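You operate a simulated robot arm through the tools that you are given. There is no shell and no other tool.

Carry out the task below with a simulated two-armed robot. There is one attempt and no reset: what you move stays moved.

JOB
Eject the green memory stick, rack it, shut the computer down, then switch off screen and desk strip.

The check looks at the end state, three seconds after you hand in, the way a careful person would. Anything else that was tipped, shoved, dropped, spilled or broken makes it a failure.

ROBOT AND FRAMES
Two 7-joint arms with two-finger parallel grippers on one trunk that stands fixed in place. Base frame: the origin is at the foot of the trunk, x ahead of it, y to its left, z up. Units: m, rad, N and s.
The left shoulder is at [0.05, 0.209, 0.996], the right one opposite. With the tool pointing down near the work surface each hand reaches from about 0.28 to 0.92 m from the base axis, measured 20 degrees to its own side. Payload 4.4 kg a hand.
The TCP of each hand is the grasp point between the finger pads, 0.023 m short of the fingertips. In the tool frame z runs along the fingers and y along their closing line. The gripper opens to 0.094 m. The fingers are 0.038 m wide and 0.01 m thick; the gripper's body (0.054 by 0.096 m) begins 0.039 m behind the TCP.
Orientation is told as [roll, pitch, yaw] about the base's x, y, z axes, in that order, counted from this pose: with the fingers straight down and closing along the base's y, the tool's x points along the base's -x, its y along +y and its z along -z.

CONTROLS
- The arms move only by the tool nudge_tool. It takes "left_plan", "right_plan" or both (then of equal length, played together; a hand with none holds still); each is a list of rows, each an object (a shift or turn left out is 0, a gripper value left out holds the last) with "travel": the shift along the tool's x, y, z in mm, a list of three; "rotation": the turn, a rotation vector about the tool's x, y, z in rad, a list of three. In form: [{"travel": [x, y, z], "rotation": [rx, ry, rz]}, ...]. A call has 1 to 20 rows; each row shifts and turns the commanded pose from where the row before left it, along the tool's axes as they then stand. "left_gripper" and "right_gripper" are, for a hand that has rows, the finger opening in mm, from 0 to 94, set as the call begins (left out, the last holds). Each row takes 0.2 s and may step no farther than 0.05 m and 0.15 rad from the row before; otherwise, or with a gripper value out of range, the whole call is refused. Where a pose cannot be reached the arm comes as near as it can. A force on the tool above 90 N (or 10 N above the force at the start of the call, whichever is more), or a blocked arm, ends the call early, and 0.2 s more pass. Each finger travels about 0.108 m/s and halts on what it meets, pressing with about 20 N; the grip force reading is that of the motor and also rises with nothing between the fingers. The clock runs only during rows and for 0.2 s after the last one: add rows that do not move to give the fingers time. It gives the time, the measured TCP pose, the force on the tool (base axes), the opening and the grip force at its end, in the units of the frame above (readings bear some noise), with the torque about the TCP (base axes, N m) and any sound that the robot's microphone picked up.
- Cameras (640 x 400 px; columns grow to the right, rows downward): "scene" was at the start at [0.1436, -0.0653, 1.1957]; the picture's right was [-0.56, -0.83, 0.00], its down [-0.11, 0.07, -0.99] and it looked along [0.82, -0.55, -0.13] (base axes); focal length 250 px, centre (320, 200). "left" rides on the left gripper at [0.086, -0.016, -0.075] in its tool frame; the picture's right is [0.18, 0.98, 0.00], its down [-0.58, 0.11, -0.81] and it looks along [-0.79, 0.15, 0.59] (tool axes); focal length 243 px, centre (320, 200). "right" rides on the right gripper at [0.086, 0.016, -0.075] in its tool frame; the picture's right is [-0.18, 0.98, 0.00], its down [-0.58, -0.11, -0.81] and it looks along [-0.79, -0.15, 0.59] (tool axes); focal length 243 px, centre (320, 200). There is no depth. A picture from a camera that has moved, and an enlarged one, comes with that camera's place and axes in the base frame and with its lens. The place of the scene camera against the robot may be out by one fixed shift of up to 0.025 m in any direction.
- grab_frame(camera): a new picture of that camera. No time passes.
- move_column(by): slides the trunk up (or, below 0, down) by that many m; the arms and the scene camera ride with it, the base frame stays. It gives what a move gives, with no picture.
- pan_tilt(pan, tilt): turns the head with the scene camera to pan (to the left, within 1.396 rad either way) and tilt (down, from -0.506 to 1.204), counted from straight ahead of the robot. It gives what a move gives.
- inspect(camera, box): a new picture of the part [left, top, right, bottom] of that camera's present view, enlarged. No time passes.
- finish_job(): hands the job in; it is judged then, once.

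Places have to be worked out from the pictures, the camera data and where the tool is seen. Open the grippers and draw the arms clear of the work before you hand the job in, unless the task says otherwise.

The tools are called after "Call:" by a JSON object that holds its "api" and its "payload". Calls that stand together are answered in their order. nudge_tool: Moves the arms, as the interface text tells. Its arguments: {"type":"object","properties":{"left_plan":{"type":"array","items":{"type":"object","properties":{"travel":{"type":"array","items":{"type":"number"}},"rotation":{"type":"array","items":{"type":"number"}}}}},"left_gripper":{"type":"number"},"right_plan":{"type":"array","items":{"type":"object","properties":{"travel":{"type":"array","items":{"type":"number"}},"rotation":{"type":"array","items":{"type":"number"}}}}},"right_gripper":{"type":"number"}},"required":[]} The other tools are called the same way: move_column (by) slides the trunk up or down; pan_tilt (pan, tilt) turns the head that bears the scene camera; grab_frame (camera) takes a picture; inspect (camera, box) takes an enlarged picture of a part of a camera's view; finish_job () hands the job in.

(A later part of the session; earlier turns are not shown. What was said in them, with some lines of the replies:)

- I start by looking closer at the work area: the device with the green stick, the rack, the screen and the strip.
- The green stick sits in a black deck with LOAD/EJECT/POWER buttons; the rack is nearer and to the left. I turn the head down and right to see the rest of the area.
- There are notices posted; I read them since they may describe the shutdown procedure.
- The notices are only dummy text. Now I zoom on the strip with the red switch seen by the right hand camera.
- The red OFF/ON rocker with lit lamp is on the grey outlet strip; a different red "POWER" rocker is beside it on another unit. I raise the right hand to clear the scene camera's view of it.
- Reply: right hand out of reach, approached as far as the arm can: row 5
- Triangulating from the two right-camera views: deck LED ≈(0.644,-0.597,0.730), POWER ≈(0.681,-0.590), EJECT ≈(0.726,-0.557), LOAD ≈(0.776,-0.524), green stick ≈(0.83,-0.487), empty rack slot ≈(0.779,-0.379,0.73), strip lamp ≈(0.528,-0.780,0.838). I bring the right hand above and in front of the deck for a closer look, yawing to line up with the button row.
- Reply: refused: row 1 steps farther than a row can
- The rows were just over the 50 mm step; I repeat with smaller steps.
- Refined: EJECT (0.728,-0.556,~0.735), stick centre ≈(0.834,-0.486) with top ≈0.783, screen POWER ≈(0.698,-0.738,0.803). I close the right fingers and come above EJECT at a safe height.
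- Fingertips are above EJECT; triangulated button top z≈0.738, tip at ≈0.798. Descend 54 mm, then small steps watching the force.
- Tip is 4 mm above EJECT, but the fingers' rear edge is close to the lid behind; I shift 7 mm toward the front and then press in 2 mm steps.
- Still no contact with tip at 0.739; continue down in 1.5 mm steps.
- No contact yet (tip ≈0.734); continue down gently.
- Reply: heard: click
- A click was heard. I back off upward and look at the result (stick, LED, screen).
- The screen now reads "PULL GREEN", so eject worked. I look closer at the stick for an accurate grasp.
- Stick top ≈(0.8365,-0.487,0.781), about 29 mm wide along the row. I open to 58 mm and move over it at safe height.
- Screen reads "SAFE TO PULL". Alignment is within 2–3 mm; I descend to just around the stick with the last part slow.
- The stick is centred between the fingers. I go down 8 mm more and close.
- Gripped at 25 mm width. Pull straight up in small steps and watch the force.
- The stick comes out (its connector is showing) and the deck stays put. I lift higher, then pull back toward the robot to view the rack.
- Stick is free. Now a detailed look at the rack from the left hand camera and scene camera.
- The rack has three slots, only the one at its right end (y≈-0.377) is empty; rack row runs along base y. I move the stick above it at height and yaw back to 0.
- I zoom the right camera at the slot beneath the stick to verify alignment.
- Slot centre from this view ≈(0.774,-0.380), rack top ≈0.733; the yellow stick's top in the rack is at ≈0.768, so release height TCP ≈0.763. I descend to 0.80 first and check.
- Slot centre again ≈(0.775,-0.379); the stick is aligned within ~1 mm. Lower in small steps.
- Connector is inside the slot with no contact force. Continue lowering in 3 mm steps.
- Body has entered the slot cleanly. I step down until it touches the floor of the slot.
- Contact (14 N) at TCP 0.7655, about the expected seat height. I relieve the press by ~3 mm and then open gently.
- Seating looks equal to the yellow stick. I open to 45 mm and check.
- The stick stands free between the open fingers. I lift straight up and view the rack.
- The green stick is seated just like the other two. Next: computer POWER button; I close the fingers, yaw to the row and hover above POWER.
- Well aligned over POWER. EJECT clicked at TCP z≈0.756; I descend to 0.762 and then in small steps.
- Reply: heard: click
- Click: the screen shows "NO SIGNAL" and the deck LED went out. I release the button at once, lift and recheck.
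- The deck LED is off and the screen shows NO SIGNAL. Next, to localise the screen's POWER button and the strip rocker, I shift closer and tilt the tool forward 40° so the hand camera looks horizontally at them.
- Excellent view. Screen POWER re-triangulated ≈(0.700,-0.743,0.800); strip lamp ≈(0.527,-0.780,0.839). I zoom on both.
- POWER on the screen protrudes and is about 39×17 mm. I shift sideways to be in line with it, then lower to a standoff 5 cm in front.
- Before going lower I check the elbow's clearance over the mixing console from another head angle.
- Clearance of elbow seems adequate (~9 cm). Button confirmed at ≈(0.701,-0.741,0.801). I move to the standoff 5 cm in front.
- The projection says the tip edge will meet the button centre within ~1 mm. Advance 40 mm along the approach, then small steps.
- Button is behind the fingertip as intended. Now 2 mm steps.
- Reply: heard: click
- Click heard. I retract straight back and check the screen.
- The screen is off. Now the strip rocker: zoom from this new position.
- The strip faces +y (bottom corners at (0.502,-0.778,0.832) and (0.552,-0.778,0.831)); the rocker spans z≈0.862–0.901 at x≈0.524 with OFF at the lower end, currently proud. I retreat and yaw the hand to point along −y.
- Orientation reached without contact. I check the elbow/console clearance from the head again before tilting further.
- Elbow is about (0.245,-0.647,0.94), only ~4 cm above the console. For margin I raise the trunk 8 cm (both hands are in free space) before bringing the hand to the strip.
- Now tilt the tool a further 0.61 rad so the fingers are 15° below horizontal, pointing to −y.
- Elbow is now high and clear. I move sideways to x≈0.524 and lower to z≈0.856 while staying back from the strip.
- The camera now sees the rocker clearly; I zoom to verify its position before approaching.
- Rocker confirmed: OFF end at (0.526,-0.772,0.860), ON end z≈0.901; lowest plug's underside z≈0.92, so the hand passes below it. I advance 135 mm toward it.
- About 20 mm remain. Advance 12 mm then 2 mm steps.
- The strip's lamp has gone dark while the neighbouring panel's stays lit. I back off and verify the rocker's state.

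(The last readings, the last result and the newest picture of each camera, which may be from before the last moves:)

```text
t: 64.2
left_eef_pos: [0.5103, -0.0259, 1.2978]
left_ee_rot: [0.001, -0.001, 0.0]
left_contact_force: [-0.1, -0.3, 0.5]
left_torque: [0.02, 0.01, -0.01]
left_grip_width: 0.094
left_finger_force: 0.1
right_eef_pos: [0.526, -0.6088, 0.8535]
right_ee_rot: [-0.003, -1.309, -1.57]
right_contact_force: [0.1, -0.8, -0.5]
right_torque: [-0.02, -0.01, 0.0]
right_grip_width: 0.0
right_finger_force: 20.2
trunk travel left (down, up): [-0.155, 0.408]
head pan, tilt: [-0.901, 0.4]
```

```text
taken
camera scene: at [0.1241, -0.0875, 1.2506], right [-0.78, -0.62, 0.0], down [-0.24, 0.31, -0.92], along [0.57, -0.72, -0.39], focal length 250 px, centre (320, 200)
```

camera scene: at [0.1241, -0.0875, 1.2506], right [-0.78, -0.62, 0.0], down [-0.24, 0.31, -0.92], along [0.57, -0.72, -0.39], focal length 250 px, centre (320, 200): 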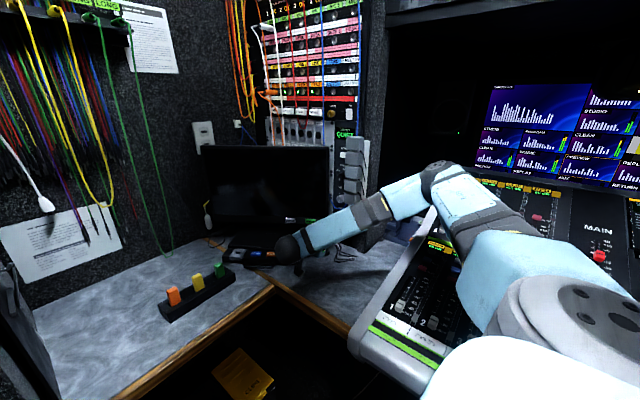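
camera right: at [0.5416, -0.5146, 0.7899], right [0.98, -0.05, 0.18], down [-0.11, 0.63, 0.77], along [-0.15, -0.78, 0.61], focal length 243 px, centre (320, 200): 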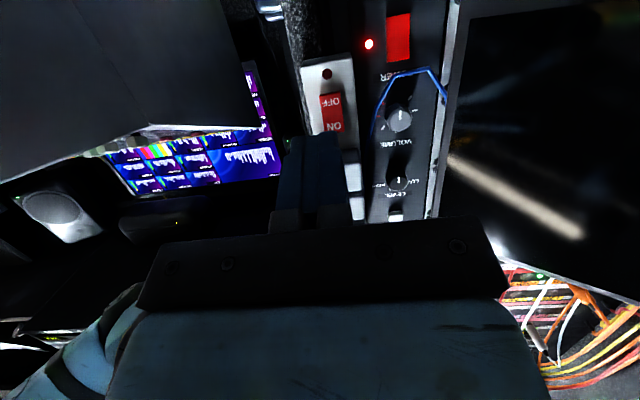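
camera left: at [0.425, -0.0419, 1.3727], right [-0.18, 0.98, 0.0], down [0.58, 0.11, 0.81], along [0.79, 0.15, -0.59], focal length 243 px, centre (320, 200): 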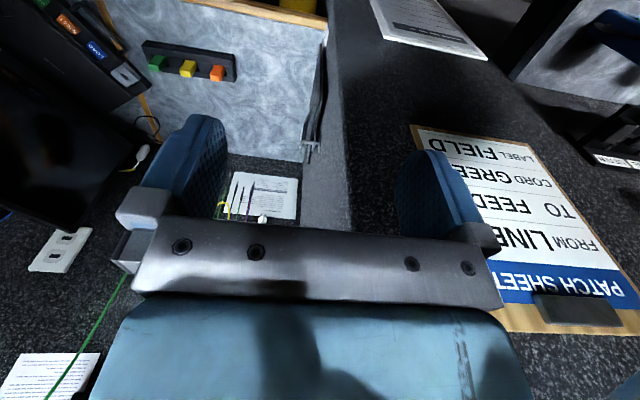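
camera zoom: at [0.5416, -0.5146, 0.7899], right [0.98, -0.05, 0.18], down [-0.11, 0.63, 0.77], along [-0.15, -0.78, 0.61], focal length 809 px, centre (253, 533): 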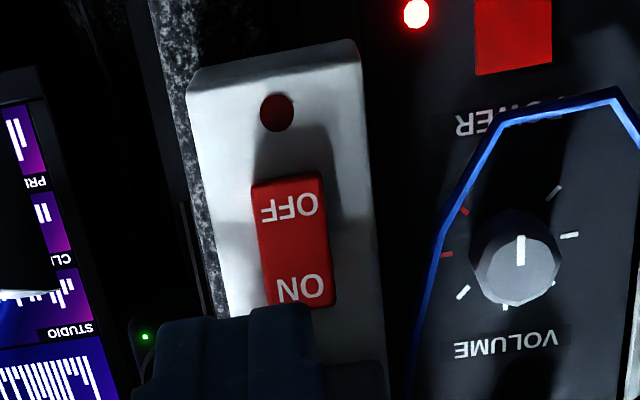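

The rocker is thrown to OFF and its lamp is dark; the screen and deck are dark too. I draw the right hand up and back, restoring a neutral pose with the gripper open.

Call:
{"api": "nudge_tool", "payload": {"right_plan": [{"travel": [-32, 0, -8.6]}, {"travel": [-32, 0, -8.6]}, {"travel": [-32, 0, -8.6]}, {"travel": [-10, 0, -40]}, {"rotation": [0, 0.131, 0]}, {"rotation": [0, 0.131, 0]}, {"rotation": [0, 0.131, 0]}, {"rotation": [0, 0.131, 0]}, {"rotation": [0, 0.131, 0]}, {"rotation": [0, 0.131, 0]}, {"rotation": [0, 0.131, 0]}, {"rotation": [0, 0.131, 0]}, {"rotation": [0, 0.131, 0]}, {"rotation": [0, 0.131, 0]}, {"travel": [0, 0, 0]}]}}

Call:
{"api": "grab_frame", "payload": {"camera": "scene"}}

```text
t: 67.4
left_eef_pos: [0.5108, -0.0248, 1.2996]
left_ee_rot: [0.001, -0.002, 0.0]
left_contact_force: [-0.2, 0.3, 0.3]
left_torque: [-0.01, -0.02, 0.05]
left_grip_width: 0.0942
left_finger_force: 0.0
right_eef_pos: [0.5299, -0.5749, 0.9753]
right_ee_rot: [-0.001, 0.001, -1.572]
right_contact_force: [0.7, -0.3, -0.9]
right_torque: [-0.03, 0.0, 0.02]
right_grip_width: 0.0
right_finger_force: 19.6
right hand out of reach, approached as far as the arm can: row 4
trunk travel left (down, up): [-0.155, 0.408]
head pan, tilt: [-0.901, 0.4]
```

```text
taken
camera scene: at [0.1244, -0.0861, 1.2507], right [-0.78, -0.62, 0.0], down [-0.24, 0.3, -0.92], along [0.57, -0.72, -0.39], focal length 250 px, centre (320, 200)
```

scene: 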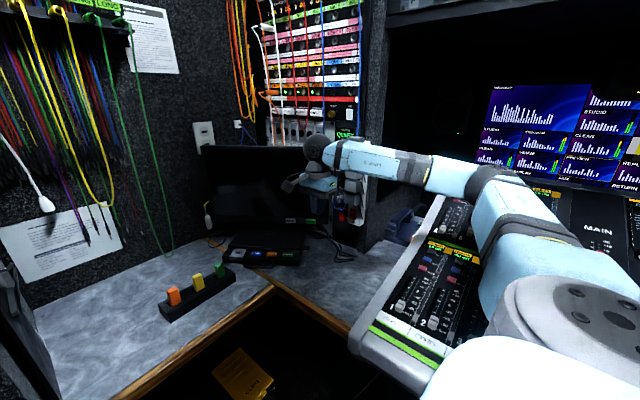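

Hand is upright and clear. I yaw back to neutral, open the gripper and retreat to the starting area.

Call:
{"api": "nudge_tool", "payload": {"right_plan": [{"travel": [20, 0, -20]}, {"rotation": [0, 0, -0.143]}, {"rotation": [0, 0, -0.143]}, {"rotation": [0, 0, -0.143]}, {"rotation": [0, 0, -0.143]}, {"rotation": [0, 0, -0.143]}, {"rotation": [0, 0, -0.143]}, {"rotation": [0, 0, -0.143]}, {"rotation": [0, 0, -0.143]}, {"rotation": [0, 0, -0.143]}, {"rotation": [0, 0, -0.143]}, {"rotation": [0, 0, -0.143]}, {"travel": [31, 29, -10]}, {"travel": [31, 29, -10]}, {"travel": [31, 29, -10]}, {"travel": [31, 29, -10]}, {"travel": [31, 29, -10]}, {"travel": [31, 29, -10]}, {"travel": [0, 0, 0]}], "right_gripper": 94}}

Call:
{"api": "pan_tilt", "payload": {"pan": -0.7, "tilt": 0.4}}

Call:
{"api": "grab_frame", "payload": {"camera": "scene"}}

Call:
{"api": "grab_frame", "payload": {"camera": "right"}}

```text
t: 71.4
left_eef_pos: [0.511, -0.0242, 1.2989]
left_ee_rot: [-0.001, -0.001, -0.001]
left_contact_force: [0.1, 0.1, 0.0]
left_torque: [0.01, 0.02, 0.01]
left_grip_width: 0.0939
left_finger_force: 0.1
right_eef_pos: [0.341, -0.3823, 1.0551]
right_ee_rot: [-0.001, 0.002, 0.002]
right_contact_force: [0.1, 0.1, 0.5]
right_torque: [0.0, -0.01, -0.02]
right_grip_width: 0.094
right_finger_force: 0.1
trunk travel left (down, up): [-0.155, 0.408]
head pan, tilt: [-0.901, 0.4]
```

```text
t: 72.2
left_eef_pos: [0.5103, -0.0244, 1.2985]
left_ee_rot: [0.0, 0.0, 0.001]
left_contact_force: [0.2, 0.3, -0.5]
left_torque: [-0.01, 0.02, -0.01]
left_grip_width: 0.094
left_finger_force: 0.0
right_eef_pos: [0.341, -0.3809, 1.0553]
right_ee_rot: [0.001, 0.001, 0.001]
right_contact_force: [0.1, 0.8, 0.5]
right_torque: [0.02, -0.01, 0.02]
right_grip_width: 0.0938
right_finger_force: 0.2
trunk travel left (down, up): [-0.155, 0.408]
head pan, tilt: [-0.7, 0.4]
```

```text
taken
camera scene: at [0.1377, -0.0734, 1.2507], right [-0.64, -0.76, 0.0], down [-0.3, 0.25, -0.92], along [0.7, -0.59, -0.39], focal length 250 px, centre (320, 200)
```

scene: 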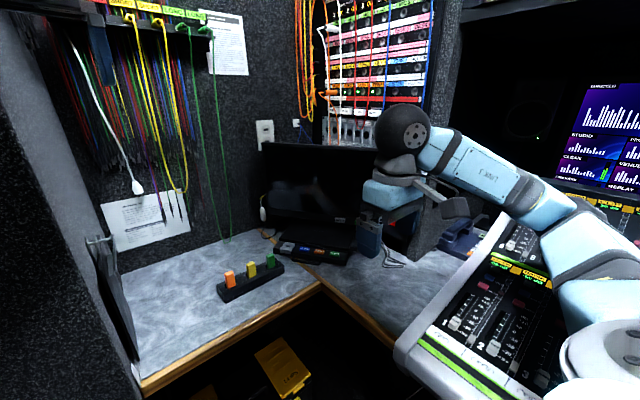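

```text
taken
camera right: at [0.2548, -0.3662, 1.1302], right [0.18, 0.98, 0.0], down [0.58, -0.11, 0.81], along [0.79, -0.15, -0.59], focal length 243 px, centre (320, 200)
```

right: 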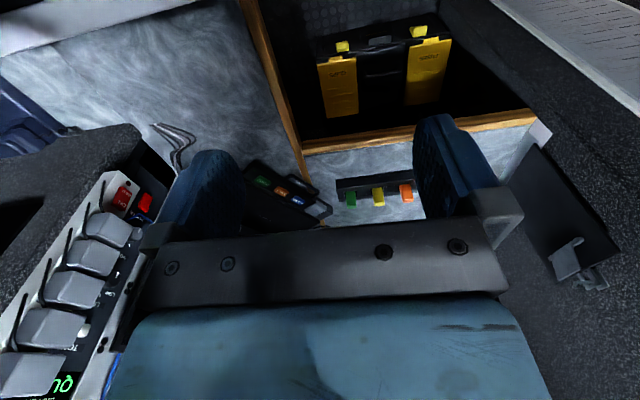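

Final check of all items by zooming in on the rack, deck, screen and strip.

Call:
{"api": "inspect", "payload": {"camera": "scene", "box": [200, 130, 400, 310]}}

Call:
{"api": "inspect", "payload": {"camera": "right", "box": [60, 120, 220, 260]}}

Call:
{"api": "inspect", "payload": {"camera": "right", "box": [230, 140, 430, 230]}}

```text
2.22 times, centred on (300, 220) of scene
camera zoom: at [0.1377, -0.0734, 1.2507], right [-0.64, -0.76, 0.0], down [-0.3, 0.25, -0.92], along [0.7, -0.59, -0.39], focal length 555 px, centre (364, 156)
```

zoom: 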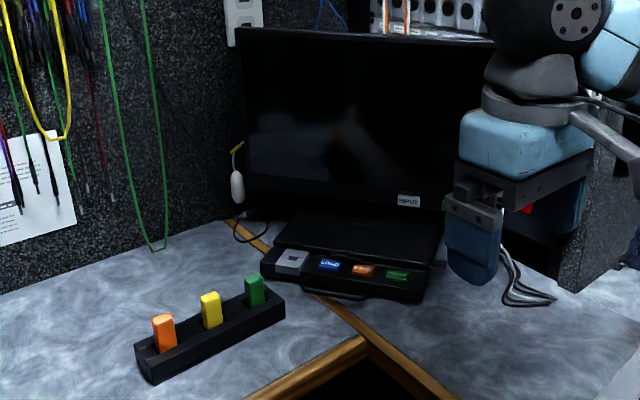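

```text
2.86 times, centred on (140, 190) of right
camera zoom: at [0.2548, -0.3662, 1.1302], right [0.18, 0.98, 0.0], down [0.58, -0.11, 0.81], along [0.79, -0.15, -0.59], focal length 693 px, centre (834, 229)
```

zoom: 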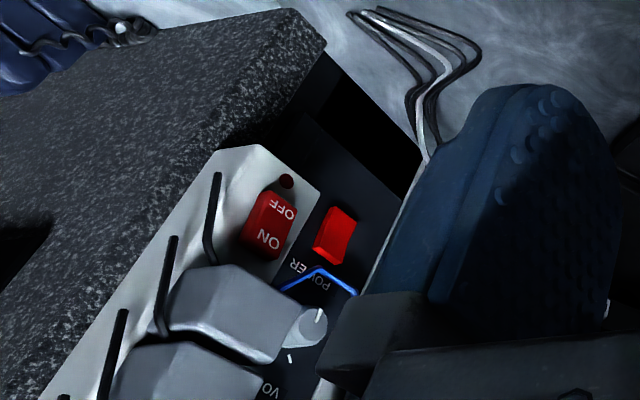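

```text
3.20 times, centred on (330, 185) of right
camera zoom: at [0.2548, -0.3662, 1.1302], right [0.18, 0.98, 0.0], down [0.58, -0.11, 0.81], along [0.79, -0.15, -0.59], focal length 776 px, centre (288, 248)
```

zoom: 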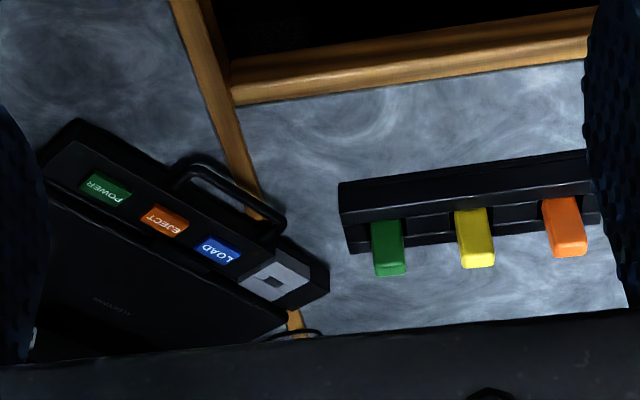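

The green stick is racked, the deck LED, screen and strip lamp are all dark, and the neighbouring unit is untouched. Both grippers are open and the arms are clear, so I hand in.

Call:
{"api": "finish_job", "payload": {}}

```text
The job is handed in.
```

I finished every step and handed the job in. I don't have the check's result.

- **Green stick:** I pressed EJECT, waited until the screen read "SAFE TO PULL GREEN", and pulled the stick. It now stands in the empty rack slot next to the yellow one.
- **Computer:** I pressed its POWER button once. Its light went out and the screen changed to "NO SIGNAL".
- **Screen:** I pressed its POWER button, and it is dark.
- **Desk strip:** The rocker is at OFF and its lamp is out. I left the similar red POWER switch on the panel beside it alone.

In the final pictures nothing else looks moved or tipped. I raised the trunk 8 cm to keep the elbow clear of the mixing console and left it there. Both grippers are open and the arms are clear of the work.
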